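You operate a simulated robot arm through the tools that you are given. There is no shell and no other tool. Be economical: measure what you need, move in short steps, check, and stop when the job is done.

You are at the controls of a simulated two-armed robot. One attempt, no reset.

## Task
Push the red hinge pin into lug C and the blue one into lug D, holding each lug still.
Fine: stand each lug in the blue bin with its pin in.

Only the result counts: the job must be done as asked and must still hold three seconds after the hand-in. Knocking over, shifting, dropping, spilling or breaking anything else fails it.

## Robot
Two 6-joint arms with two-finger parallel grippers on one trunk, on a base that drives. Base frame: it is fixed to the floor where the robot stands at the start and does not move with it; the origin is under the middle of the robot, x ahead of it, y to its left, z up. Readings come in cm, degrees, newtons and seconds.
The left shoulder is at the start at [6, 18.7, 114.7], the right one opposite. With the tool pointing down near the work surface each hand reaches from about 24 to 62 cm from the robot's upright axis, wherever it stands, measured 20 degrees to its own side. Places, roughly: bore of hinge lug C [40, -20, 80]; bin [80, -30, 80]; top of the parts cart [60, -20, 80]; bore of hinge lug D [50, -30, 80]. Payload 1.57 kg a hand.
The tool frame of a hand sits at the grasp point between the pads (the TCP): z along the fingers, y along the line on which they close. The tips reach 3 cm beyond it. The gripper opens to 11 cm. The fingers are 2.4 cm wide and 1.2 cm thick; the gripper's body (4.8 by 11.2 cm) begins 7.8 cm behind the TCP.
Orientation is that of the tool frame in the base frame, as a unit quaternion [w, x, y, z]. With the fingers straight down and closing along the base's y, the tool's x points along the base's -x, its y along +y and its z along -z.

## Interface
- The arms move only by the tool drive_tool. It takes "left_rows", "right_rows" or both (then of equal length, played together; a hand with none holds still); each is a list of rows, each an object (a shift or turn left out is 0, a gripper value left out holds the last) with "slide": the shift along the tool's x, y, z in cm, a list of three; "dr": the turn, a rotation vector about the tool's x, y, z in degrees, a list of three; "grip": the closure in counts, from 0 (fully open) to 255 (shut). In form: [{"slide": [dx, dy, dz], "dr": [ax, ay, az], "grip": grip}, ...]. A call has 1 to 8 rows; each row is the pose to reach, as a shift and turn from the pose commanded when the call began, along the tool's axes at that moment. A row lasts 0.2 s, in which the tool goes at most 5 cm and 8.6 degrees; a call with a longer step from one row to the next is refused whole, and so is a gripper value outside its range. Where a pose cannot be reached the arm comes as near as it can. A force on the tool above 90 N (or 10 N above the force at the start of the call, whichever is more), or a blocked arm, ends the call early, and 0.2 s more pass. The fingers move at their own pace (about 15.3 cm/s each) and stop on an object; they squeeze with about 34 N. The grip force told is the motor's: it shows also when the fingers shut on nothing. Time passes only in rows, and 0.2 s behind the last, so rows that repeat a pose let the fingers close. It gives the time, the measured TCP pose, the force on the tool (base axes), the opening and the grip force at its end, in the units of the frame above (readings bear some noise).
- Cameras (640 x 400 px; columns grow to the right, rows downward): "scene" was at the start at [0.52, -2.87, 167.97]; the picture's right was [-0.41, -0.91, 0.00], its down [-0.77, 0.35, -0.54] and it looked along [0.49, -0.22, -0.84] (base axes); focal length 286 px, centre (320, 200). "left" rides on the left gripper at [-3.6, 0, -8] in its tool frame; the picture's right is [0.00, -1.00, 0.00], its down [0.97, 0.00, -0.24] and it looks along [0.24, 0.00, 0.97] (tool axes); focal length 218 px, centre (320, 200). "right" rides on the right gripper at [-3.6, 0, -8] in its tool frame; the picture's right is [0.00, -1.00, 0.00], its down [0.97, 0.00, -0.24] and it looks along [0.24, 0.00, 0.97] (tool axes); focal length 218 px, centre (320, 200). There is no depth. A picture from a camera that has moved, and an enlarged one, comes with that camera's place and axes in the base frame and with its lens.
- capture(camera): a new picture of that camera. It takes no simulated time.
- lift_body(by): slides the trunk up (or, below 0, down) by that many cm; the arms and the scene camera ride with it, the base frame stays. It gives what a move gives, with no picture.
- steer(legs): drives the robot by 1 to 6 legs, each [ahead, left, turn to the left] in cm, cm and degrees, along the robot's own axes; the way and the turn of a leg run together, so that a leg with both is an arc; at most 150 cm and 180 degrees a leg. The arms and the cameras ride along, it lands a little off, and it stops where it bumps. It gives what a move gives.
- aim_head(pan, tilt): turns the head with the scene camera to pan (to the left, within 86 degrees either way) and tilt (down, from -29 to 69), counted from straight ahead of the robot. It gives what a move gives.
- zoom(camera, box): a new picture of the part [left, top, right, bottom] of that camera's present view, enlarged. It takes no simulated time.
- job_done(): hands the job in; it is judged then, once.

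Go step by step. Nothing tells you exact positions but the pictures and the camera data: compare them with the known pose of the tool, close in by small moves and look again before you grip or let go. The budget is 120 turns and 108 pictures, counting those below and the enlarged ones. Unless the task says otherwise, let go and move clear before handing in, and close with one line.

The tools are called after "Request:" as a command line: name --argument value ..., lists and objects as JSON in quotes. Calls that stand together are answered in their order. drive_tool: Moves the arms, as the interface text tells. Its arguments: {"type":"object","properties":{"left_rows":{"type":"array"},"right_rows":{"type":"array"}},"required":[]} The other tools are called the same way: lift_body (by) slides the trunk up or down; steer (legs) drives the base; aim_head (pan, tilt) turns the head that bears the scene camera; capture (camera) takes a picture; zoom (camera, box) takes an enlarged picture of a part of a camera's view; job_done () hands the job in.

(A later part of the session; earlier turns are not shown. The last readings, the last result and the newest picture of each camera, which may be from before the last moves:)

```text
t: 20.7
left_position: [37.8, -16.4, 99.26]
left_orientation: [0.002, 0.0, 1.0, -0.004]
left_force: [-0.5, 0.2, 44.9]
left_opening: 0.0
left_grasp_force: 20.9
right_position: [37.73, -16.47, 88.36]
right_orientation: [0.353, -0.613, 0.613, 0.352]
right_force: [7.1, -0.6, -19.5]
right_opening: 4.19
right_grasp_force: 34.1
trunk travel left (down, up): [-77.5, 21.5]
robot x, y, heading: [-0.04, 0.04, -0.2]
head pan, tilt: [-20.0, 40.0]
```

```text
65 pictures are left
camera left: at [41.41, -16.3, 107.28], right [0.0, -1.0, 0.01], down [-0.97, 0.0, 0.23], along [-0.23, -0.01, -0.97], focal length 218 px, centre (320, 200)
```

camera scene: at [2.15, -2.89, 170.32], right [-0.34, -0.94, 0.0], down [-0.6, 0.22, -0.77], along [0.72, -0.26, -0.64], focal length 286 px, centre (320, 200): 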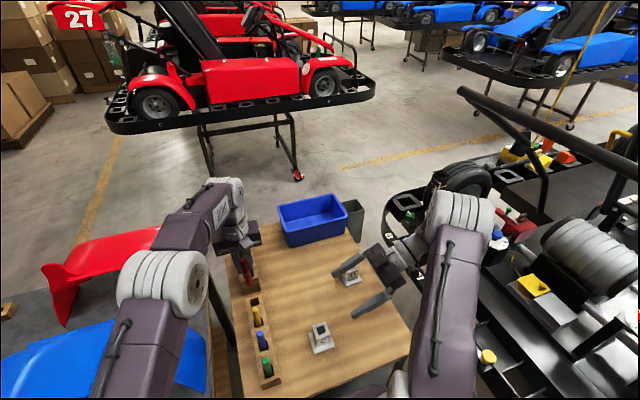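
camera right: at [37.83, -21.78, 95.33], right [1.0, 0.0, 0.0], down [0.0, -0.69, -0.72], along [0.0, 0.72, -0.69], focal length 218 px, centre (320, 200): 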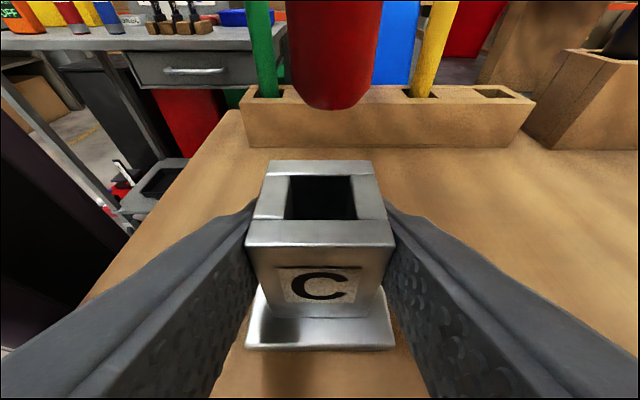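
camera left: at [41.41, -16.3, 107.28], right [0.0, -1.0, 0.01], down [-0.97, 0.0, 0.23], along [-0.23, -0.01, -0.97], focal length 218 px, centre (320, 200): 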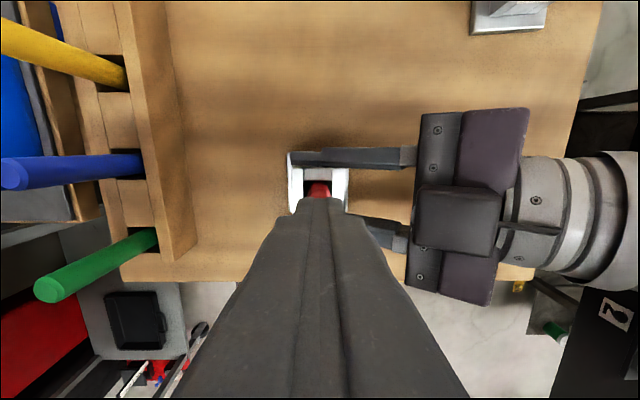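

It is firmly seated (45 N, no movement). Left hand rises and goes to the blue pin; right hand opens, backs out and rises.

Request:
drive_tool --left_rows '[{"slide": [0, 0, -4]}, {"slide": [0, 0, -7]}, {"slide": [-0.7, 5, -7], "grip": 110}, {"slide": [-1.4, 9.5, -7]}, {"slide": [-2, 13, -7]}, {"slide": [-2, 16.3, -6]}, {"slide": [-2, 16.3, -3]}, {"slide": [-2, 16.3, -3]}]' --right_rows '[{"slide": [0, 0, 0]}, {"slide": [0, 0, 0]}, {"slide": [0, 0, 0], "grip": 0}, {"slide": [0, 0, 0]}, {"slide": [0, 0, 0]}, {"slide": [0, 0, -4]}, {"slide": [0, 0, -8]}, {"slide": [0, 0, -10]}]'

Request:
capture --camera "left"

Request:
capture --camera "right"

```text
refused: row 3 steps farther than a row can; nothing moved
```

```text
64 pictures are left
camera left: at [41.41, -16.3, 107.28], right [0.0, -1.0, 0.01], down [-0.97, 0.0, 0.23], along [-0.23, -0.01, -0.97], focal length 218 px, centre (320, 200)
```

left: 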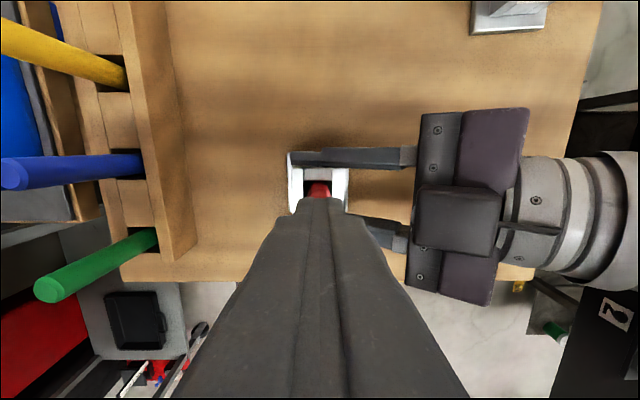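

```text
63 pictures are left
camera right: at [37.79, -21.75, 95.36], right [1.0, 0.0, 0.0], down [0.0, -0.7, -0.72], along [0.0, 0.72, -0.7], focal length 218 px, centre (320, 200)
```

right: 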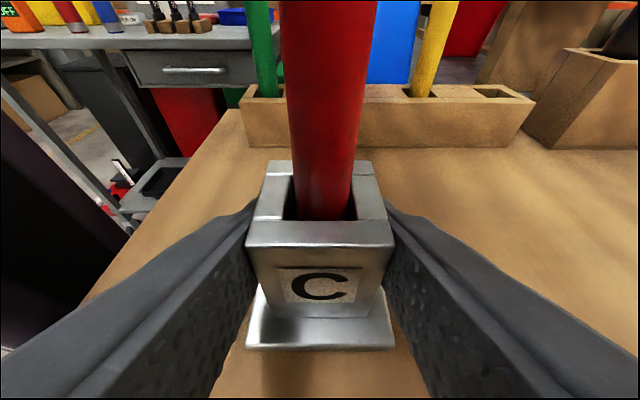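

Red pin stands upright in C. I resend the move with shorter steps.

Request:
drive_tool --left_rows '[{"slide": [0, 0, -4]}, {"slide": [0, 0, -7]}, {"slide": [-0.5, 4, -7], "grip": 110}, {"slide": [-1.2, 8, -7]}, {"slide": [-2, 12, -7]}, {"slide": [-2, 16.3, -6]}, {"slide": [-2, 16.3, -3]}, {"slide": [-2, 16.3, -3]}]' --right_rows '[{"slide": [0, 0, 0]}, {"slide": [0, 0, 0]}, {"slide": [0, 0, 0], "grip": 0}, {"slide": [0, 0, 0]}, {"slide": [0, 0, 0]}, {"slide": [0, 0, -4]}, {"slide": [0, 0, -8]}, {"slide": [0, 0, -10]}]'

Request:
capture --camera "left"

Request:
capture --camera "right"

```text
t: 22.5
left_position: [39.6, 0.08, 101.93]
left_orientation: [0.0, 0.0, 1.0, 0.0]
left_force: [-0.2, 0.6, 0.4]
left_opening: 6.26
left_grasp_force: 0.1
right_position: [37.6, -25.3, 93.24]
right_orientation: [-0.353, 0.613, -0.611, -0.354]
right_force: [-0.2, 0.2, 0.2]
right_opening: 11.02
right_grasp_force: 0.1
trunk travel left (down, up): [-77.5, 21.5]
robot x, y, heading: [0.06, -0.1, -0.2]
head pan, tilt: [-20.0, 40.0]
```

```text
62 pictures are left
camera left: at [43.26, 0.07, 109.93], right [0.0, -1.0, 0.0], down [-0.97, 0.0, 0.24], along [-0.24, 0.0, -0.97], focal length 218 px, centre (320, 200)
```

left: 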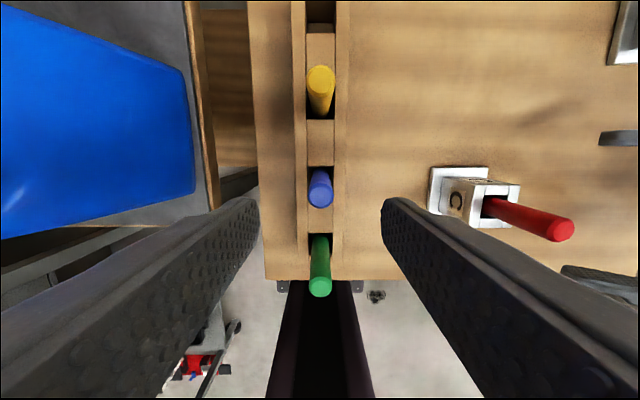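

```text
61 pictures are left
camera right: at [37.81, -30.47, 100.33], right [1.0, 0.0, 0.0], down [0.0, -0.69, -0.72], along [0.0, 0.72, -0.69], focal length 218 px, centre (320, 200)
```

right: 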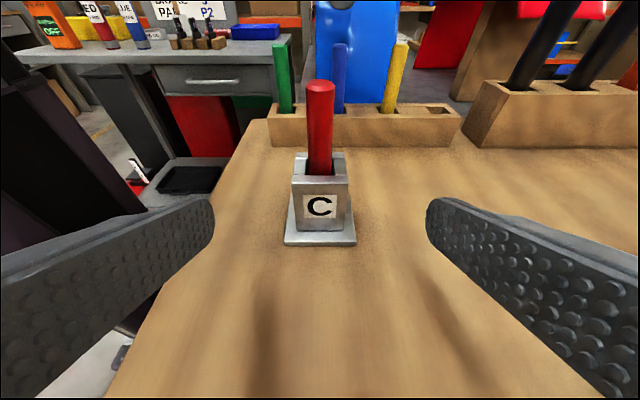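

Blue pin is centred; shift +0.5 cm in x, descend, grip and lift, while the right hand rises.

Request:
drive_tool --left_rows '[{"slide": [-0.5, -0.08, 4]}, {"slide": [-0.5, -0.08, 8.2]}, {"slide": [-0.5, -0.08, 8.2], "grip": 255}, {"slide": [-0.5, -0.08, 8.2]}, {"slide": [-0.5, -0.08, 8.2]}, {"slide": [-0.5, -0.08, 4.2]}, {"slide": [-0.5, -0.08, 0.2]}, {"slide": [-0.5, -0.08, -3.8]}]' --right_rows '[{"slide": [0, 0, 0]}, {"slide": [-3, 0, -1.75]}, {"slide": [-6, 0, -3.5]}, {"slide": [-9, 0, -5.25]}, {"slide": [-12, 0, -7]}, {"slide": [-12, 0, -7]}, {"slide": [-12, 0, -7]}, {"slide": [-12, 0, -7]}]'

Request:
zoom --camera "left" --box '[220, 130, 420, 330]'

```text
t: 24.3
left_position: [40.04, -0.12, 105.8]
left_orientation: [0.0, 0.0, 1.0, -0.001]
left_force: [0.4, -0.6, -1.5]
left_opening: 1.7
left_grasp_force: 32.7
right_position: [37.54, -25.35, 107.02]
right_orientation: [-0.353, 0.613, -0.612, -0.353]
right_force: [0.1, -0.7, 0.4]
right_opening: 11.02
right_grasp_force: 0.2
trunk travel left (down, up): [-77.5, 21.5]
robot x, y, heading: [0.02, -0.18, -0.2]
head pan, tilt: [-20.0, 40.0]
```

```text
2.00 times, centred on (320, 230) of left
camera zoom: at [43.64, 0.03, 113.75], right [0.0, -1.0, 0.0], down [-0.97, 0.0, 0.24], along [-0.24, 0.0, -0.97], focal length 436 px, centre (320, 140)
```

zoom: 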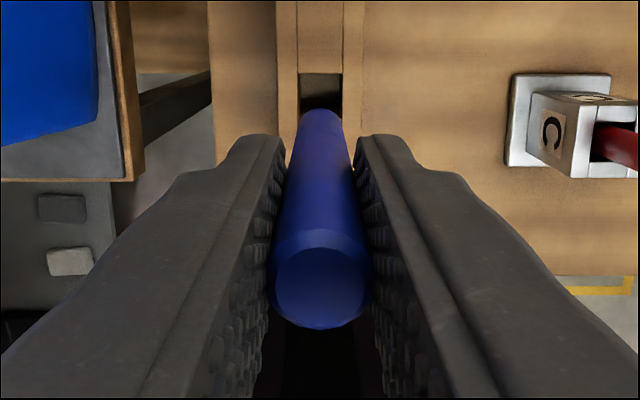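

Blue pin in hand. Next I raise the left hand, tuck the right hand in, and shift the robot to the right (then ahead) so lug D comes into the working area.

Request:
drive_tool --left_rows '[{"slide": [0, 2, -4]}, {"slide": [0, 4, -8]}, {"slide": [0, 4, -8]}]' --right_rows '[{"slide": [-1, 0, 3]}, {"slide": [-2, 0, 5.5]}, {"slide": [-2, 0, 5.5]}]'

Request:
steer --legs '[[0, -8, 0]]'

Request:
capture --camera "scene"

```text
t: 25.1
left_position: [40.21, 3.76, 113.84]
left_orientation: [0.0, 0.001, 1.0, 0.001]
left_force: [0.2, 0.1, -1.3]
left_opening: 1.67
left_grasp_force: 31.9
right_position: [37.71, -19.76, 106.16]
right_orientation: [-0.354, 0.612, -0.612, -0.354]
right_force: [0.1, -1.0, 0.4]
right_opening: 11.02
right_grasp_force: 0.0
trunk travel left (down, up): [-77.5, 21.5]
robot x, y, heading: [0.14, -0.14, 0.2]
head pan, tilt: [-20.0, 40.0]
```

```text
t: 26.1
left_position: [40.09, -3.71, 113.91]
left_orientation: [0.0, 0.0, 1.0, -0.001]
left_force: [0.5, -0.3, -0.8]
left_opening: 1.69
left_grasp_force: 32.3
right_position: [37.62, -27.27, 106.22]
right_orientation: [-0.353, 0.614, -0.611, -0.354]
right_force: [-0.6, 0.3, 0.3]
right_opening: 11.01
right_grasp_force: 0.0
trunk travel left (down, up): [-77.5, 21.5]
robot x, y, heading: [-0.26, -7.87, 0.4]
head pan, tilt: [-20.0, 40.0]
```

```text
59 pictures are left
camera scene: at [2.15, -10.46, 170.33], right [-0.34, -0.94, 0.0], down [-0.6, 0.22, -0.77], along [0.72, -0.26, -0.64], focal length 286 px, centre (320, 200)
```

scene: 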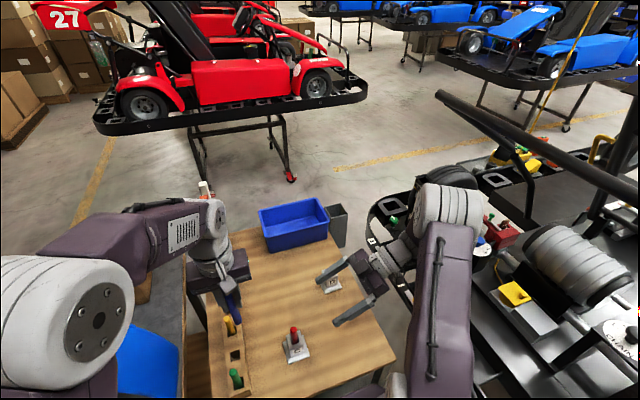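

Good. Continue right 8 cm, then test ahead 6 cm.

Request:
steer --legs '[[0, -8, 0]]'

Request:
steer --legs '[[6, 0, 0]]'

Request:
capture --camera "scene"

```text
t: 27.2
left_position: [40.08, -11.6, 113.84]
left_orientation: [-0.001, -0.001, 1.0, -0.002]
left_force: [0.7, 0.2, -1.9]
left_opening: 1.68
left_grasp_force: 31.9
right_position: [37.68, -35.11, 106.15]
right_orientation: [-0.352, 0.614, -0.611, -0.354]
right_force: [1.3, 0.6, -0.7]
right_opening: 11.0
right_grasp_force: 0.1
trunk travel left (down, up): [-77.5, 21.5]
robot x, y, heading: [-0.13, -15.62, -0.1]
head pan, tilt: [-20.0, 40.0]
```

```text
t: 28.2
left_position: [43.62, -11.77, 113.75]
left_orientation: [-0.002, 0.0, 1.0, 0.001]
left_force: [0.9, -0.3, -2.3]
left_opening: 1.71
left_grasp_force: 32.3
right_position: [41.19, -35.37, 106.03]
right_orientation: [-0.352, 0.613, -0.612, -0.355]
right_force: [1.1, 0.5, 0.6]
right_opening: 11.02
right_grasp_force: 0.1
trunk travel left (down, up): [-77.5, 21.5]
robot x, y, heading: [3.07, -15.69, -0.0]
head pan, tilt: [-20.0, 40.0]
stopped in leg 1: the robot was blocked; the commanded pose is now the measured one
```

```text
58 pictures are left
camera scene: at [5.9, -18.68, 170.32], right [-0.34, -0.94, 0.0], down [-0.61, 0.22, -0.76], along [0.72, -0.26, -0.65], focal length 286 px, centre (320, 200)
```

scene: 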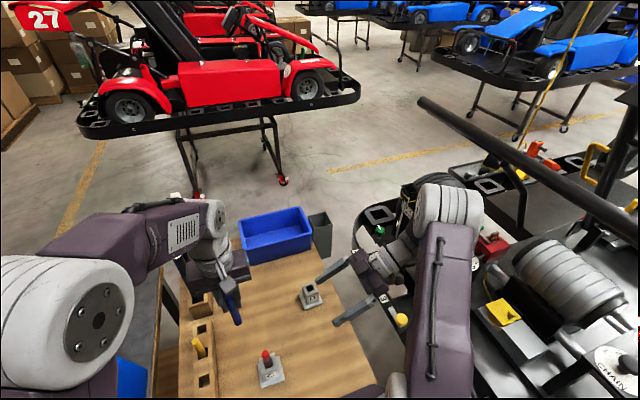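

Blocked at x≈3: probably the base against the cart's front legs (C hasn't moved). I use the left hand's camera to look down past the cart's front-left corner and see what blocks.

Request:
drive_tool --left_rows '[{"slide": [2.2, 3.4, 0]}, {"slide": [4.4, 6.8, 0]}, {"slide": [6.6, 10.2, 0]}, {"slide": [8.8, 13.6, 0]}, {"slide": [11, 17, 0]}, {"slide": [13.2, 20.4, 0]}, {"slide": [15.4, 23.8, 0]}, {"slide": [15.4, 23.8, 0]}]'

Request:
capture --camera "left"

```text
t: 30.0
left_position: [27.89, 11.89, 113.76]
left_orientation: [0.0, 0.0, 1.0, 0.0]
left_force: [0.0, 0.9, -1.3]
left_opening: 1.72
left_grasp_force: 31.9
right_position: [40.92, -35.49, 106.18]
right_orientation: [-0.352, 0.614, -0.611, -0.354]
right_force: [0.5, -0.5, -0.2]
right_opening: 10.99
right_grasp_force: 0.1
trunk travel left (down, up): [-77.5, 21.5]
robot x, y, heading: [3.48, -16.26, 0.1]
head pan, tilt: [-20.0, 40.0]
```

```text
57 pictures are left
camera left: at [31.66, 11.91, 121.68], right [0.0, -1.0, 0.0], down [-0.97, 0.0, 0.24], along [-0.24, 0.0, -0.97], focal length 218 px, centre (320, 200)
```

left: 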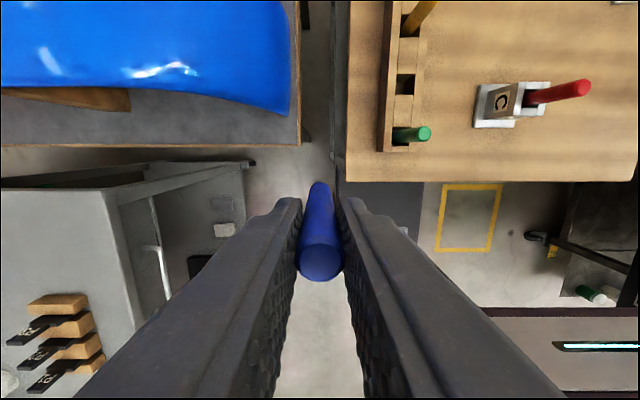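

The base slab is ≈42 cm wide; its left edge may just catch the cart's left leg. I back off, centre on the cart (y≈-18) and try again.

Request:
steer --legs '[[-1.5, 0, 0], [0, -2.2, 0], [6, 0, 0]]'

```text
t: 31.6
left_position: [27.88, 9.8, 113.79]
left_orientation: [-0.001, 0.0, 1.0, 0.001]
left_force: [-0.6, -0.1, -2.0]
left_opening: 1.71
left_grasp_force: 31.9
right_position: [40.84, -37.63, 106.23]
right_orientation: [-0.353, 0.613, -0.612, -0.353]
right_force: [0.4, -0.1, 0.1]
right_opening: 10.98
right_grasp_force: 0.0
trunk travel left (down, up): [-77.5, 21.5]
robot x, y, heading: [3.27, -18.2, -0.2]
head pan, tilt: [-20.0, 40.0]
stopped in leg 3: the robot was blocked; the commanded pose is now the measured one
```

The cart front itself is the limit (x≈3.3), so the bin will later be reached with the robot turned. For D, approaching from -y would near the kart's knobs, so I turn the right hand to point ahead (+x) to grip D from its front face.

Request:
drive_tool --right_rows '[{"slide": [-0.3, 0, 0.5], "dr": [6.87, 0, 3.97]}, {"slide": [-0.6, 0, 1], "dr": [13.74, 0, 7.94]}, {"slide": [-0.9, 0, 1.5], "dr": [20.61, 0, 11.91]}, {"slide": [-1.2, 0, 2], "dr": [27.48, 0, 15.88]}, {"slide": [-1.5, 0, 2.5], "dr": [34.35, 0, 19.85]}, {"slide": [-1.8, 0, 3], "dr": [41.22, 0, 23.82]}, {"slide": [-2.1, 0, 3.6], "dr": [48.09, 0, 27.79]}, {"slide": [-2.1, 0, 3.6], "dr": [54.96, 0, 31.76]}]'

Request:
drive_tool --right_rows '[{"dr": [6.87, 0, 3.97]}, {"dr": [13.74, 0, 7.94]}, {"dr": [20.61, 0, 11.91]}, {"dr": [20.61, 0, 11.91]}]'

Request:
capture --camera "right"

```text
t: 33.4
left_position: [28.08, 9.6, 113.74]
left_orientation: [-0.001, 0.0, 1.0, 0.0]
left_force: [0.6, 0.4, -1.6]
left_opening: 1.69
left_grasp_force: 31.9
right_position: [47.34, -37.45, 111.58]
right_orientation: [0.479, -0.198, 0.847, 0.122]
right_force: [0.0, -0.2, -0.3]
right_opening: 11.02
right_grasp_force: 0.0
right hand out of reach, approached as far as the arm can: row 4, 5, 6, 7, 8
trunk travel left (down, up): [-77.5, 21.5]
robot x, y, heading: [3.38, -18.09, -0.2]
head pan, tilt: [-20.0, 40.0]
```

```text
t: 34.4
left_position: [28.07, 9.56, 113.79]
left_orientation: [0.0, 0.0, 1.0, 0.001]
left_force: [0.2, -0.8, -1.7]
left_opening: 1.7
left_grasp_force: 32.0
right_position: [51.78, -38.39, 114.75]
right_orientation: [0.493, -0.013, 0.87, 0.032]
right_force: [-0.1, 0.2, 0.6]
right_opening: 11.03
right_grasp_force: 0.2
right hand out of reach, approached as far as the arm can: row 1, 2, 3, 4
trunk travel left (down, up): [-77.5, 21.5]
robot x, y, heading: [3.02, -17.98, -0.1]
head pan, tilt: [-20.0, 40.0]
```

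```text
56 pictures are left
camera right: at [46.85, -39.13, 121.86], right [0.05, -1.0, -0.04], down [-0.7, -0.01, -0.71], along [0.71, 0.07, -0.7], focal length 218 px, centre (320, 200)
```

right: 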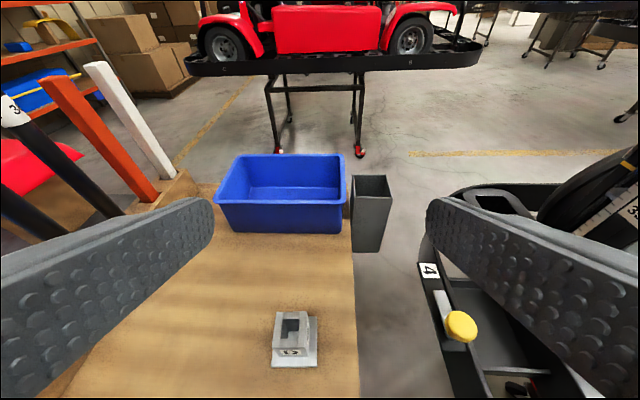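

The forward-pointing pose needs more distance; D at x=55 is in range. I move ahead 10 cm in the air to reach the true commanded pose and check.

Request:
drive_tool --right_rows '[{"slide": [-2.5, 0, 4.33]}, {"slide": [-4, 0, 6.93]}, {"slide": [-4, 0, 6.93]}]'

Request:
capture --camera "right"

```text
t: 35.2
left_position: [27.9, 9.55, 113.87]
left_orientation: [0.001, 0.0, 1.0, 0.0]
left_force: [-0.4, -0.3, -0.9]
left_opening: 1.69
left_grasp_force: 32.2
right_position: [59.44, -39.53, 114.69]
right_orientation: [0.5, -0.026, 0.865, 0.016]
right_force: [0.1, -0.1, -0.2]
right_opening: 11.0
right_grasp_force: 0.0
right hand out of reach, approached as far as the arm can: row 1, 2, 3
trunk travel left (down, up): [-77.5, 21.5]
robot x, y, heading: [3.07, -18.43, 0.0]
head pan, tilt: [-20.0, 40.0]
```

```text
55 pictures are left
camera right: at [54.44, -39.95, 121.76], right [0.06, -1.0, 0.0], down [-0.69, -0.04, -0.72], along [0.72, 0.04, -0.69], focal length 218 px, centre (320, 200)
```

right: 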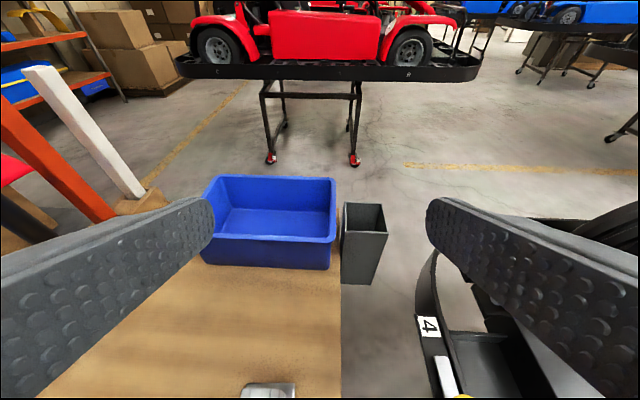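

From this view the bin spans x≈75–90, y≈-41…-15, rim z≈93.7. Now I bring the tilted right hand over D (descending vertically around the post later).

Request:
drive_tool --right_rows '[{"slide": [3.2, 2.1, 0.23]}, {"slide": [6.4, 4.2, 0.47]}, {"slide": [9.63, 6.3, 0.7]}, {"slide": [9.63, 6.3, 0.7]}]'

Request:
capture --camera "right"

```text
t: 36.2
left_position: [28.04, 9.62, 113.77]
left_orientation: [0.0, 0.0, 1.0, 0.0]
left_force: [0.7, 0.0, -1.1]
left_opening: 1.68
left_grasp_force: 31.9
right_position: [57.23, -38.34, 108.61]
right_orientation: [0.489, -0.017, 0.871, 0.047]
right_force: [-0.3, 0.1, -0.3]
right_opening: 11.0
right_grasp_force: 0.0
right hand out of reach, approached as far as the arm can: row 1, 2, 3, 4
trunk travel left (down, up): [-77.5, 21.5]
robot x, y, heading: [3.02, -18.29, 0.3]
head pan, tilt: [-20.0, 40.0]
```

```text
54 pictures are left
camera right: at [52.45, -39.12, 115.8], right [0.07, -1.0, -0.06], down [-0.71, -0.01, -0.7], along [0.7, 0.1, -0.71], focal length 218 px, centre (320, 200)
```

right: 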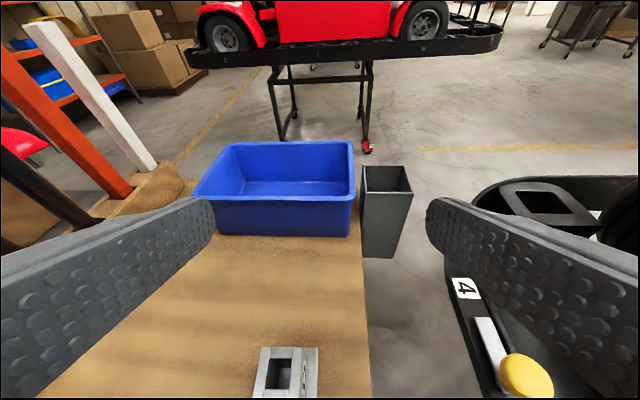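

This pose is at a joint limit. New plan: take D from above with the right hand, set it at about (47,-22) — clear of C — and then hold it from the -y side like C. First turn the tool straight down.

Request:
drive_tool --right_rows '[{"slide": [-0.3, 0.5, 0], "dr": [0, 8.5, 0]}, {"slide": [-0.6, 1, 0], "dr": [0, 17, 0]}, {"slide": [-1, 2, 0], "dr": [0, 25.5, 0]}, {"slide": [-1, 3, 0], "dr": [0, 34, 0]}, {"slide": [-1, 4, 0], "dr": [0, 42.5, 0]}, {"slide": [-1, 4.5, 0], "dr": [0, 51, 0]}, {"slide": [-1, 4.8, 0], "dr": [0, 59, 0]}, {"slide": [-1, 4.8, 0], "dr": [0, 59, 0]}]'

Request:
capture --camera "right"

```text
t: 38.0
left_position: [28.03, 9.56, 113.77]
left_orientation: [0.0, 0.0, 1.0, 0.0]
left_force: [-0.9, -1.4, -1.1]
left_opening: 1.73
left_grasp_force: 32.5
right_position: [57.29, -33.3, 109.81]
right_orientation: [-0.005, -0.037, 0.999, 0.031]
right_force: [0.0, 0.7, -0.4]
right_opening: 11.0
right_grasp_force: 0.0
right hand out of reach, approached as far as the arm can: row 3, 4, 5
trunk travel left (down, up): [-77.5, 21.5]
robot x, y, heading: [3.28, -18.19, -0.2]
head pan, tilt: [-20.0, 40.0]
```

```text
53 pictures are left
camera right: at [61.16, -33.68, 117.73], right [0.07, -1.0, -0.06], down [-0.97, -0.09, 0.24], along [-0.25, 0.04, -0.97], focal length 218 px, centre (320, 200)
```

right: 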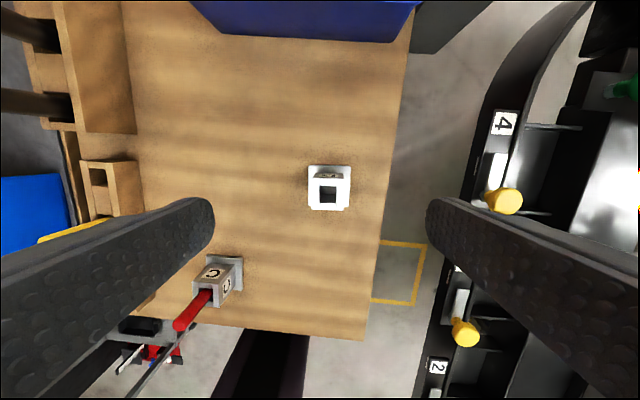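

Tool is nearly straight down above D (bore ≈(55.1,-33.4)). I correct the small tilt, centre and descend part-way.

Request:
drive_tool --right_rows '[{"slide": [1.1, 0, 3], "dr": [1.8, -0.25, 0.75]}, {"slide": [2.2, -0.2, 6], "dr": [3.55, -0.5, 1.53]}, {"slide": [2.2, -0.6, 9.5], "dr": [3.55, -0.5, 1.53]}, {"slide": [2.2, -0.75, 12], "dr": [3.55, -0.5, 1.53]}, {"slide": [2.2, -0.75, 12], "dr": [3.55, -0.5, 1.53]}]'

Request:
capture --camera "right"

```text
t: 39.2
left_position: [28.04, 9.64, 113.78]
left_orientation: [0.0, -0.001, 1.0, 0.0]
left_force: [-0.1, 0.0, -1.2]
left_opening: 1.67
left_grasp_force: 32.0
right_position: [55.2, -33.55, 97.84]
right_orientation: [0.003, -0.024, 1.0, 0.001]
right_force: [-0.5, 0.4, -0.2]
right_opening: 10.99
right_grasp_force: 0.1
trunk travel left (down, up): [-77.5, 21.5]
robot x, y, heading: [3.3, -17.96, 0.2]
head pan, tilt: [-20.0, 40.0]
```

```text
52 pictures are left
camera right: at [58.86, -33.43, 105.77], right [0.05, -1.0, 0.0], down [-0.97, -0.05, 0.24], along [-0.24, -0.01, -0.97], focal length 218 px, centre (320, 200)
```

right: 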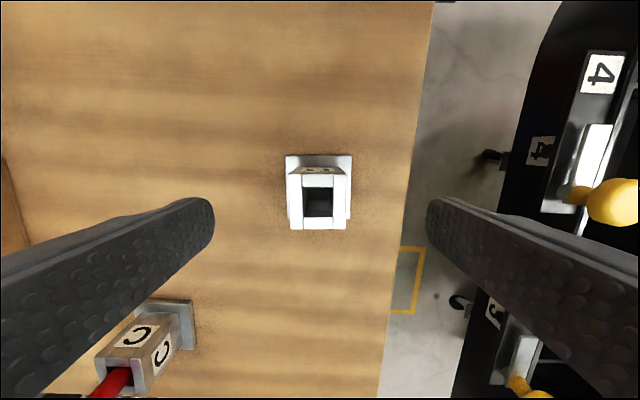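

Aligned; lower around the post and grip D, then lift a little.

Request:
drive_tool --right_rows '[{"slide": [0.1, 0.1, 4]}, {"slide": [0.1, 0.1, 8]}, {"slide": [0.1, 0.1, 9.4]}, {"slide": [0.1, 0.1, 9.4], "grip": 255}, {"slide": [0.1, 0.1, 9.4]}, {"slide": [0.1, 0.1, 9.4]}, {"slide": [0.1, 0.1, 9.4]}]'

Request:
drive_tool --right_rows '[{"slide": [0, 0, -2], "dr": [0, 0, 0]}, {"slide": [0, 0, -4], "dr": [0, 0, 1.3]}, {"slide": [0, 0, -4], "dr": [0, 0, 2.7]}, {"slide": [0, 0, -4], "dr": [0, 0, 2.7]}]'

Request:
capture --camera "right"

```text
t: 40.8
left_position: [28.06, 9.58, 113.81]
left_orientation: [0.0, 0.0, 1.0, 0.0]
left_force: [0.1, -0.1, -0.6]
left_opening: 1.66
left_grasp_force: 32.0
right_position: [55.27, -33.28, 88.43]
right_orientation: [0.002, -0.024, 1.0, 0.001]
right_force: [0.0, -0.6, -0.7]
right_opening: 4.17
right_grasp_force: 34.4
trunk travel left (down, up): [-77.5, 21.5]
robot x, y, heading: [2.92, -18.1, -0.2]
head pan, tilt: [-20.0, 40.0]
```

```text
t: 41.8
left_position: [27.99, 9.62, 113.86]
left_orientation: [0.0, 0.0, 1.0, 0.0]
left_force: [0.7, 0.7, -0.6]
left_opening: 1.63
left_grasp_force: 31.8
right_position: [55.11, -33.31, 92.36]
right_orientation: [0.002, 0.0, 1.0, 0.001]
right_force: [-1.5, 0.9, 0.6]
right_opening: 4.16
right_grasp_force: 34.1
trunk travel left (down, up): [-77.5, 21.5]
robot x, y, heading: [3.22, -17.98, 0.2]
head pan, tilt: [-20.0, 40.0]
```

```text
51 pictures are left
camera right: at [58.88, -33.49, 100.34], right [0.0, -1.0, 0.0], down [-0.97, 0.0, 0.24], along [-0.24, 0.0, -0.97], focal length 218 px, centre (320, 200)
```

right: 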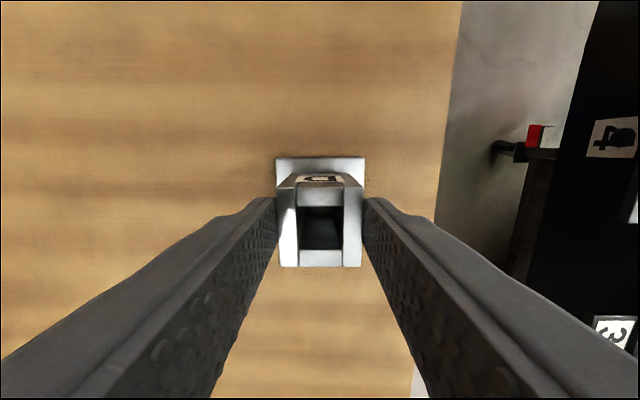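

D is lifted cleanly. Carry it to (47,-22) and set it down.

Request:
drive_tool --right_rows '[{"slide": [2.1, 2.8, 0]}, {"slide": [4.1, 5.7, 0]}, {"slide": [6.1, 8.5, 0]}, {"slide": [8.1, 11.3, 0]}, {"slide": [8.1, 11.3, 0]}, {"slide": [8.1, 11.3, 2.5]}, {"slide": [8.1, 11.3, 3.88]}, {"slide": [8.1, 11.3, 3.88]}]'

Request:
drive_tool --right_rows '[{"grip": 100}, {"grip": 100}, {"grip": 100}, {"slide": [0, 0, -4]}, {"slide": [0, 0, -8]}, {"slide": [0, 0, -12]}, {"slide": [0, 0, -16]}, {"slide": [0, 0, -18]}]'

Request:
capture --camera "right"

```text
t: 43.6
left_position: [27.73, 9.64, 113.82]
left_orientation: [0.001, 0.0, 1.0, 0.0]
left_force: [-0.5, -0.3, -1.1]
left_opening: 1.67
left_grasp_force: 32.2
right_position: [46.82, -22.07, 88.37]
right_orientation: [0.002, -0.001, 1.0, 0.001]
right_force: [-2.4, 4.6, 11.3]
right_opening: 4.2
right_grasp_force: 33.7
trunk travel left (down, up): [-77.5, 21.5]
robot x, y, heading: [3.05, -18.48, -0.1]
head pan, tilt: [-20.0, 40.0]
```

```text
t: 45.4
left_position: [27.95, 9.59, 113.73]
left_orientation: [0.0, 0.0, 1.0, 0.0]
left_force: [-0.2, 0.3, -0.9]
left_opening: 1.71
left_grasp_force: 31.7
right_position: [46.99, -22.32, 106.58]
right_orientation: [0.002, -0.001, 1.0, 0.002]
right_force: [-0.4, 0.1, 0.4]
right_opening: 6.7
right_grasp_force: 0.0
trunk travel left (down, up): [-77.5, 21.5]
robot x, y, heading: [3.57, -18.0, 0.1]
head pan, tilt: [-20.0, 40.0]
```

```text
50 pictures are left
camera right: at [50.59, -22.29, 114.53], right [0.0, -1.0, 0.0], down [-0.97, 0.0, 0.24], along [-0.24, 0.0, -0.97], focal length 218 px, centre (320, 200)
```

right: 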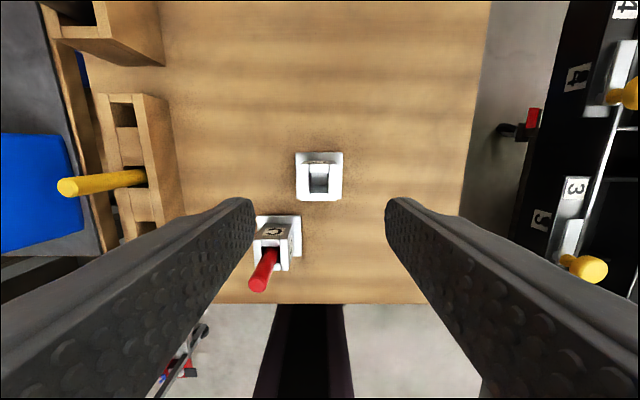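

D stands at ≈(47.2,-22.2). Now I turn the right hand back to the +y-pointing tilted pose, move the left hand over, and shift the robot left to y≈-9.

Request:
drive_tool --left_rows '[{"slide": [-2, -2, 0]}, {"slide": [-4, -4, 0]}, {"slide": [-6, -6, 0]}, {"slide": [-8, -8, 0]}, {"slide": [-10, -10, 0]}, {"slide": [-12, -12, 0]}, {"slide": [-12, -12, 0]}]' --right_rows '[{"slide": [0, -1.5, 0], "dr": [-3.594, -3.594, -6.231]}, {"slide": [0, -3, 0], "dr": [-7.188, -7.188, -12.462]}, {"slide": [0, -4.5, 0], "dr": [-10.782, -10.782, -18.693]}, {"slide": [0, -6, 0], "dr": [-14.376, -14.376, -24.924]}, {"slide": [0, -7.5, 0], "dr": [-17.97, -17.97, -31.155]}, {"slide": [0, -9, 0], "dr": [-21.564, -21.564, -37.386]}, {"slide": [0, -10.5, 0], "dr": [-25.158, -25.158, -43.617]}]'

Request:
drive_tool --right_rows '[{"dr": [-3.594, -3.594, -6.231]}, {"dr": [-7.188, -7.188, -12.462]}, {"dr": [-10.782, -10.782, -18.693]}, {"dr": [-14.376, -14.376, -24.924]}, {"dr": [-17.97, -17.97, -31.155]}, {"dr": [-21.564, -21.564, -37.386]}, {"dr": [-21.564, -21.564, -37.386]}]'

Request:
steer --legs '[[-0.8, 0, 0], [0, 9, 0]]'

Request:
capture --camera "right"

Request:
capture --camera "scene"

```text
t: 47.0
left_position: [40.0, -2.67, 113.78]
left_orientation: [0.0, 0.0, 1.0, 0.0]
left_force: [-0.6, -0.5, -1.4]
left_opening: 1.69
left_grasp_force: 32.1
right_position: [46.98, -32.71, 106.5]
right_orientation: [0.214, -0.366, 0.881, 0.212]
right_force: [-1.0, -0.9, -0.1]
right_opening: 6.7
right_grasp_force: 0.0
trunk travel left (down, up): [-77.5, 21.5]
robot x, y, heading: [3.45, -18.23, -0.1]
head pan, tilt: [-20.0, 40.0]
```

```text
t: 48.6
left_position: [40.06, -2.32, 113.77]
left_orientation: [0.0, 0.0, 1.0, 0.0]
left_force: [0.3, 0.5, -0.7]
left_opening: 1.7
left_grasp_force: 31.8
right_position: [46.95, -32.67, 106.44]
right_orientation: [-0.355, 0.614, -0.61, -0.354]
right_force: [-0.6, -0.9, 0.7]
right_opening: 6.69
right_grasp_force: 0.0
trunk travel left (down, up): [-77.5, 21.5]
robot x, y, heading: [3.16, -18.1, 0.0]
head pan, tilt: [-20.0, 40.0]
```

```text
t: 50.0
left_position: [39.33, 6.1, 113.82]
left_orientation: [0.0, 0.001, 1.0, 0.001]
left_force: [-0.1, -0.2, -1.1]
left_opening: 1.7
left_grasp_force: 31.8
right_position: [46.22, -23.87, 106.26]
right_orientation: [-0.356, 0.612, -0.611, -0.353]
right_force: [-0.3, 0.3, -0.2]
right_opening: 6.7
right_grasp_force: 0.1
trunk travel left (down, up): [-77.5, 21.5]
robot x, y, heading: [2.66, -9.16, 0.1]
head pan, tilt: [-20.0, 40.0]
```

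```text
49 pictures are left
camera right: at [46.32, -29.2, 113.49], right [1.0, 0.0, 0.0], down [0.0, -0.69, -0.72], along [0.0, 0.72, -0.69], focal length 218 px, centre (320, 200)
```

right: 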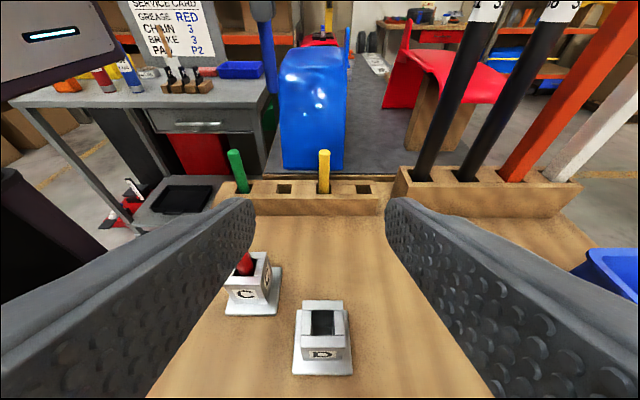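

```text
48 pictures are left
camera scene: at [4.67, -12.39, 170.32], right [-0.34, -0.94, 0.0], down [-0.6, 0.22, -0.77], along [0.72, -0.26, -0.64], focal length 286 px, centre (320, 200)
```

scene: 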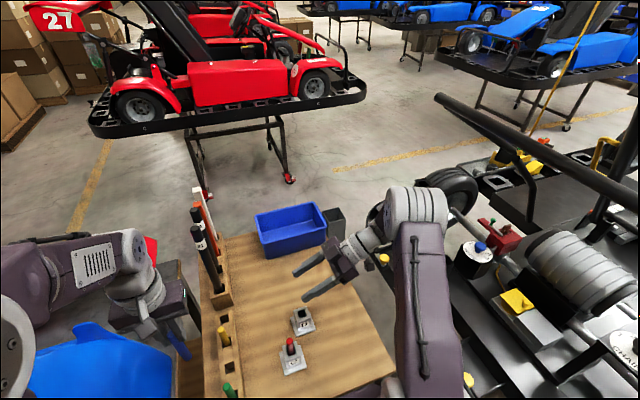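

The right hand moves back, down and part-way around D.

Request:
drive_tool --right_rows '[{"slide": [1.6, -0.34, -2.7]}, {"slide": [3.15, -0.68, -5.46]}, {"slide": [6.07, -0.68, -3.77]}, {"slide": [9, -0.68, -2.07]}, {"slide": [11.92, -0.68, -0.4]}, {"slide": [14.84, -0.68, 1.29]}, {"slide": [14.84, -0.68, 5.3]}, {"slide": [14.84, -0.68, 6.3]}]'

Request:
capture --camera "right"

```text
t: 51.8
left_position: [39.23, 6.49, 113.78]
left_orientation: [0.0, 0.001, 1.0, -0.001]
left_force: [-0.8, 0.6, -0.9]
left_opening: 1.69
left_grasp_force: 32.3
right_position: [46.84, -25.69, 90.46]
right_orientation: [-0.355, 0.614, -0.611, -0.353]
right_force: [-0.1, 0.0, 0.2]
right_opening: 6.7
right_grasp_force: 0.1
trunk travel left (down, up): [-77.5, 21.5]
robot x, y, heading: [2.53, -8.93, 0.2]
head pan, tilt: [-20.0, 40.0]
```

```text
47 pictures are left
camera right: at [46.97, -30.87, 97.51], right [1.0, 0.0, 0.0], down [0.0, -0.69, -0.72], along [0.0, 0.72, -0.69], focal length 218 px, centre (320, 200)
```

right: 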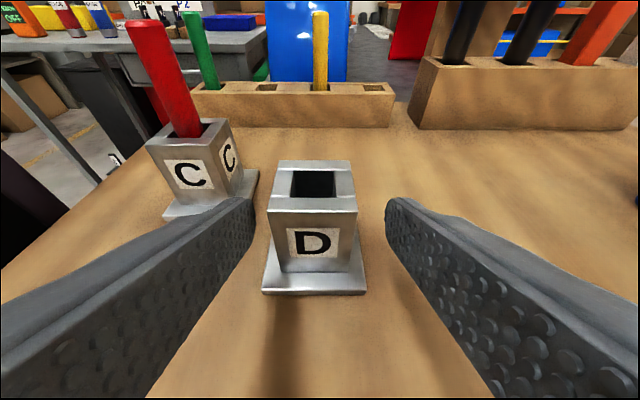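

Clear of C. Advance and grip D.

Request:
drive_tool --right_rows '[{"slide": [0.1, 0.15, 2]}, {"slide": [0.25, 0.2, 3.8]}, {"slide": [0.25, 0.2, 3.8], "grip": 255}, {"slide": [0.25, 0.2, 3.8]}, {"slide": [0.25, 0.2, 3.8]}, {"slide": [0.25, 0.2, 3.8]}]'

Request:
zoom --camera "right" --box '[220, 0, 420, 260]'

```text
t: 53.2
left_position: [39.32, 6.59, 113.81]
left_orientation: [0.0, 0.0, 1.0, 0.0]
left_force: [-0.2, 0.6, -2.0]
left_opening: 1.68
left_grasp_force: 32.0
right_position: [46.78, -22.46, 88.34]
right_orientation: [-0.354, 0.614, -0.611, -0.353]
right_force: [-0.8, 1.9, 0.1]
right_opening: 4.2
right_grasp_force: 33.8
trunk travel left (down, up): [-77.5, 21.5]
robot x, y, heading: [2.11, -9.31, -0.1]
head pan, tilt: [-20.0, 40.0]
```

```text
1.54 times, centred on (320, 130) of right
camera zoom: at [46.86, -27.68, 95.46], right [1.0, 0.0, 0.0], down [0.0, -0.69, -0.72], along [0.0, 0.72, -0.69], focal length 336 px, centre (320, 308)
```

zoom: 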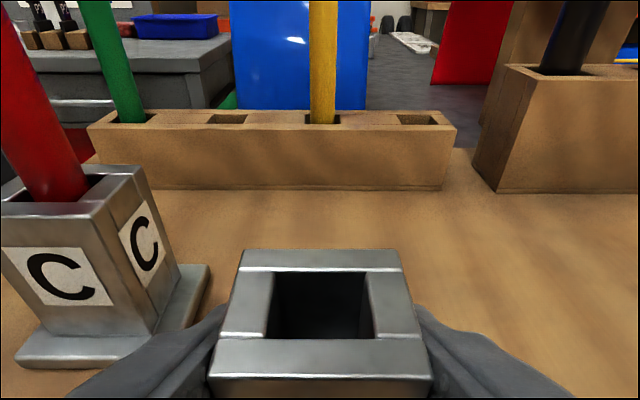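

D is held with the same geometry as C. Left hand brings the blue pin over D's bore.

Request:
drive_tool --left_rows '[{"slide": [-1.06, -4.1, 0]}, {"slide": [-2.13, -8.2, 0]}, {"slide": [-3.2, -12.3, 0]}, {"slide": [-4.26, -16.4, 0]}, {"slide": [-5.3, -20.5, 0]}, {"slide": [-6.4, -24.6, 0]}, {"slide": [-7.45, -28.7, 0]}, {"slide": [-7.45, -28.7, 3]}]'

Request:
drive_tool --left_rows '[{"slide": [0, 0, 3.5]}, {"slide": [0, 0, 7]}, {"slide": [0, 0, 7]}]'

Request:
zoom --camera "right" --box '[220, 0, 420, 260]'

Request:
zoom --camera "left" --box '[270, 130, 370, 290]'

```text
t: 55.0
left_position: [46.55, -22.21, 110.78]
left_orientation: [-0.001, 0.001, 1.0, 0.001]
left_force: [-0.7, 0.7, -2.0]
left_opening: 1.72
left_grasp_force: 31.9
right_position: [46.79, -22.47, 88.43]
right_orientation: [-0.357, 0.612, -0.611, -0.353]
right_force: [-0.5, -0.5, 2.3]
right_opening: 4.15
right_grasp_force: 33.6
trunk travel left (down, up): [-77.5, 21.5]
robot x, y, heading: [2.76, -9.06, -0.4]
head pan, tilt: [-20.0, 40.0]
```

```text
t: 55.8
left_position: [46.7, -22.26, 103.73]
left_orientation: [-0.001, 0.001, 1.0, 0.0]
left_force: [0.5, 1.2, -0.8]
left_opening: 1.72
left_grasp_force: 31.7
right_position: [46.66, -22.64, 88.42]
right_orientation: [-0.356, 0.613, -0.61, -0.353]
right_force: [0.5, -1.4, 2.5]
right_opening: 4.18
right_grasp_force: 33.9
trunk travel left (down, up): [-77.5, 21.5]
robot x, y, heading: [2.19, -9.09, -0.2]
head pan, tilt: [-20.0, 40.0]
```

```text
1.54 times, centred on (320, 130) of right
camera zoom: at [46.87, -27.73, 95.46], right [1.0, 0.0, 0.0], down [0.0, -0.69, -0.72], along [0.0, 0.72, -0.69], focal length 336 px, centre (320, 308)
```

zoom: 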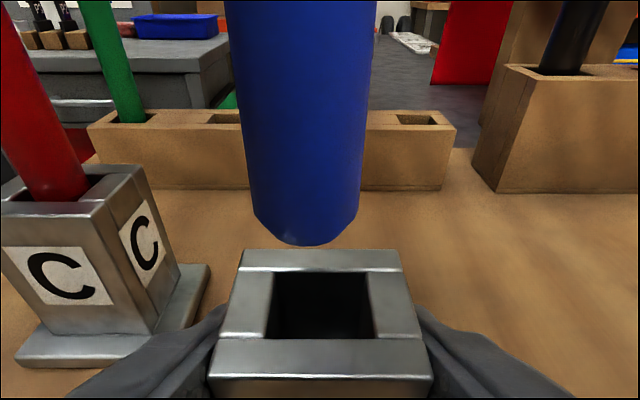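

```text
2.50 times, centred on (320, 210) of left
camera zoom: at [50.29, -22.27, 111.65], right [0.0, -1.0, 0.0], down [-0.97, 0.0, 0.24], along [-0.24, 0.0, -0.97], focal length 546 px, centre (320, 175)
```

zoom: 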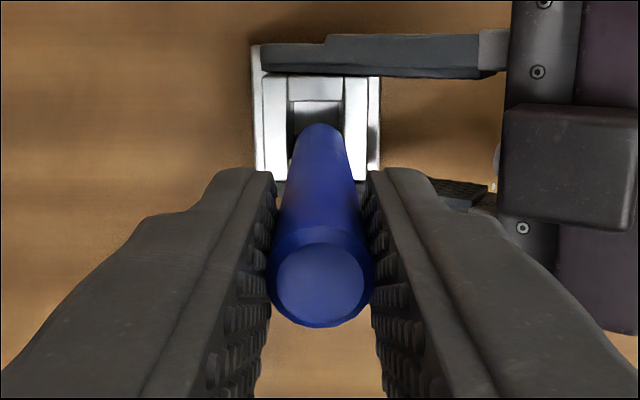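

Pin is ≈0.2 cm short in x and 0.17 in y. Correct and lower to the mouth.

Request:
drive_tool --left_rows '[{"slide": [-0.2, 0.16, 0]}, {"slide": [-0.2, 0.16, 1.5]}, {"slide": [-0.2, 0.16, 2.8]}, {"slide": [-0.2, 0.16, 2.8]}]'

Request:
zoom --camera "right" --box '[220, 0, 420, 260]'

Request:
zoom --camera "left" --box '[270, 130, 370, 290]'

```text
t: 56.8
left_position: [46.85, -22.24, 101.0]
left_orientation: [0.0, 0.0, 1.0, 0.0]
left_force: [0.2, -0.1, -1.9]
left_opening: 1.71
left_grasp_force: 32.2
right_position: [46.86, -22.48, 88.34]
right_orientation: [-0.356, 0.613, -0.611, -0.353]
right_force: [1.2, -1.6, 3.5]
right_opening: 4.19
right_grasp_force: 33.6
trunk travel left (down, up): [-77.5, 21.5]
robot x, y, heading: [2.49, -8.89, -0.1]
head pan, tilt: [-20.0, 40.0]
```

```text
1.54 times, centred on (320, 130) of right
camera zoom: at [46.87, -27.72, 95.46], right [1.0, 0.0, 0.0], down [0.0, -0.69, -0.72], along [0.0, 0.72, -0.69], focal length 336 px, centre (320, 308)
```

zoom: 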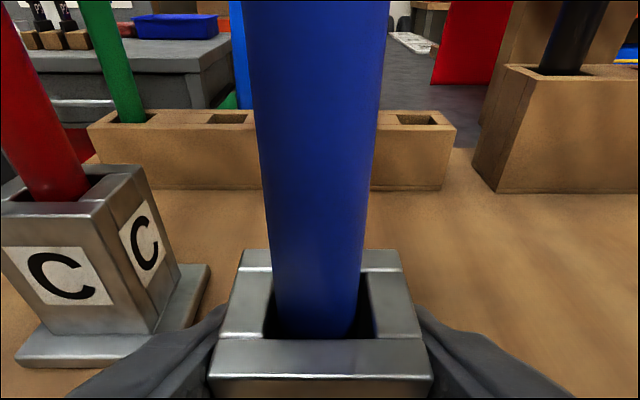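

```text
2.50 times, centred on (320, 210) of left
camera zoom: at [50.46, -22.14, 108.86], right [0.0, -1.0, 0.0], down [-0.97, 0.0, 0.24], along [-0.24, 0.0, -0.97], focal length 546 px, centre (320, 175)
```

zoom: 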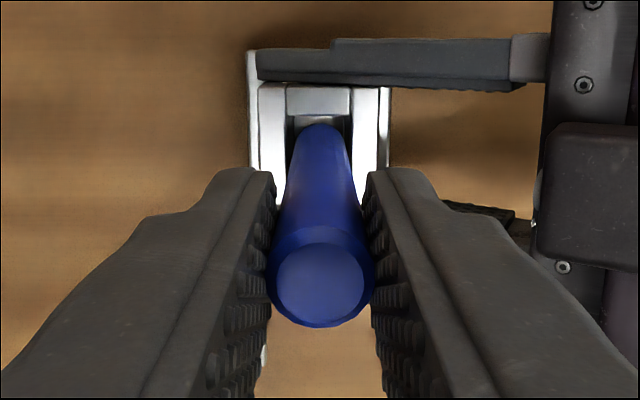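

In the bore. Push down further, release, then press on the top with closed fingers.

Request:
drive_tool --left_rows '[{"slide": [0, 0, 1]}, {"slide": [0, 0, 2]}, {"slide": [0, 0, 3]}, {"slide": [0, 0, 4]}, {"slide": [0, 0, 4.3]}, {"slide": [0, 0, 4.3], "grip": 190}, {"slide": [0, 0, 4.3]}, {"slide": [0, 0, 4.3]}]'

Request:
zoom --camera "left" --box '[270, 130, 370, 290]'

```text
t: 58.6
left_position: [46.95, -22.14, 96.7]
left_orientation: [0.0, 0.0, 1.0, -0.001]
left_force: [0.2, -0.3, 0.2]
left_opening: 2.77
left_grasp_force: 0.0
right_position: [46.83, -22.52, 88.32]
right_orientation: [-0.355, 0.613, -0.61, -0.354]
right_force: [0.5, -0.3, 3.4]
right_opening: 4.2
right_grasp_force: 34.0
trunk travel left (down, up): [-77.5, 21.5]
robot x, y, heading: [1.9, -9.4, 0.0]
head pan, tilt: [-20.0, 40.0]
```

```text
2.50 times, centred on (320, 210) of left
camera zoom: at [50.5, -22.11, 104.61], right [0.0, -1.0, 0.0], down [-0.97, 0.0, 0.24], along [-0.24, 0.0, -0.97], focal length 546 px, centre (320, 175)
```

zoom: 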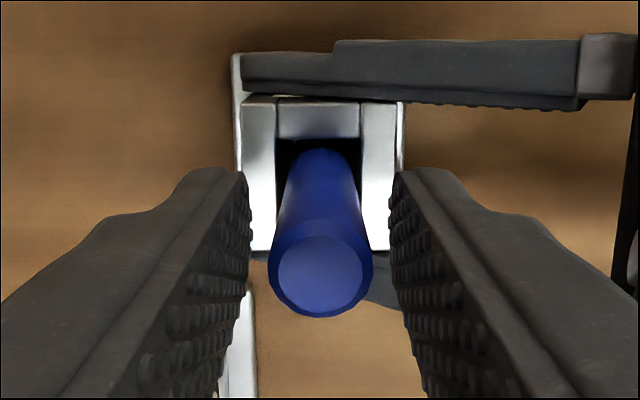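

Dropped in. Press on top to seat.

Request:
drive_tool --left_rows '[{"slide": [0, 0, -3]}, {"slide": [0, 0, -5.5]}, {"slide": [0, 0, -5.5], "grip": 255}, {"slide": [0, 0, -5.5]}, {"slide": [0, 0, -3.6]}, {"slide": [0, 0, -3]}, {"slide": [0, 0, -2.6]}, {"slide": [0, 0, -2.3]}]'

Request:
capture --camera "right"

```text
t: 60.4
left_position: [46.89, -22.21, 99.32]
left_orientation: [0.003, 0.002, 1.0, -0.003]
left_force: [0.4, 0.6, 38.7]
left_opening: 0.0
left_grasp_force: 21.6
right_position: [46.66, -22.52, 88.34]
right_orientation: [-0.355, 0.613, -0.612, -0.352]
right_force: [8.0, -0.8, -11.6]
right_opening: 4.21
right_grasp_force: 34.4
trunk travel left (down, up): [-77.5, 21.5]
robot x, y, heading: [2.47, -9.16, -0.4]
head pan, tilt: [-20.0, 40.0]
```

```text
40 pictures are left
camera right: at [46.82, -27.69, 95.48], right [1.0, 0.0, 0.0], down [0.0, -0.69, -0.72], along [0.0, 0.72, -0.69], focal length 218 px, centre (320, 200)
```

right: 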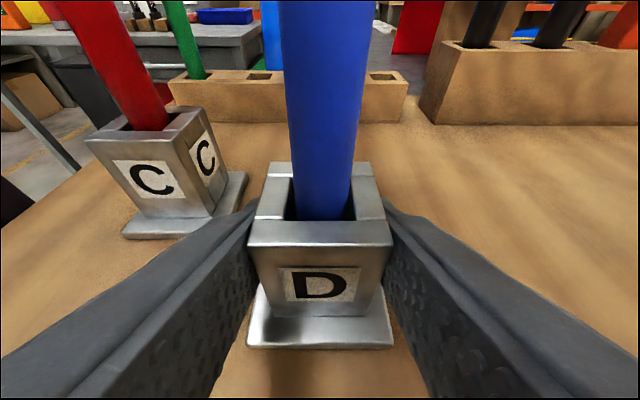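

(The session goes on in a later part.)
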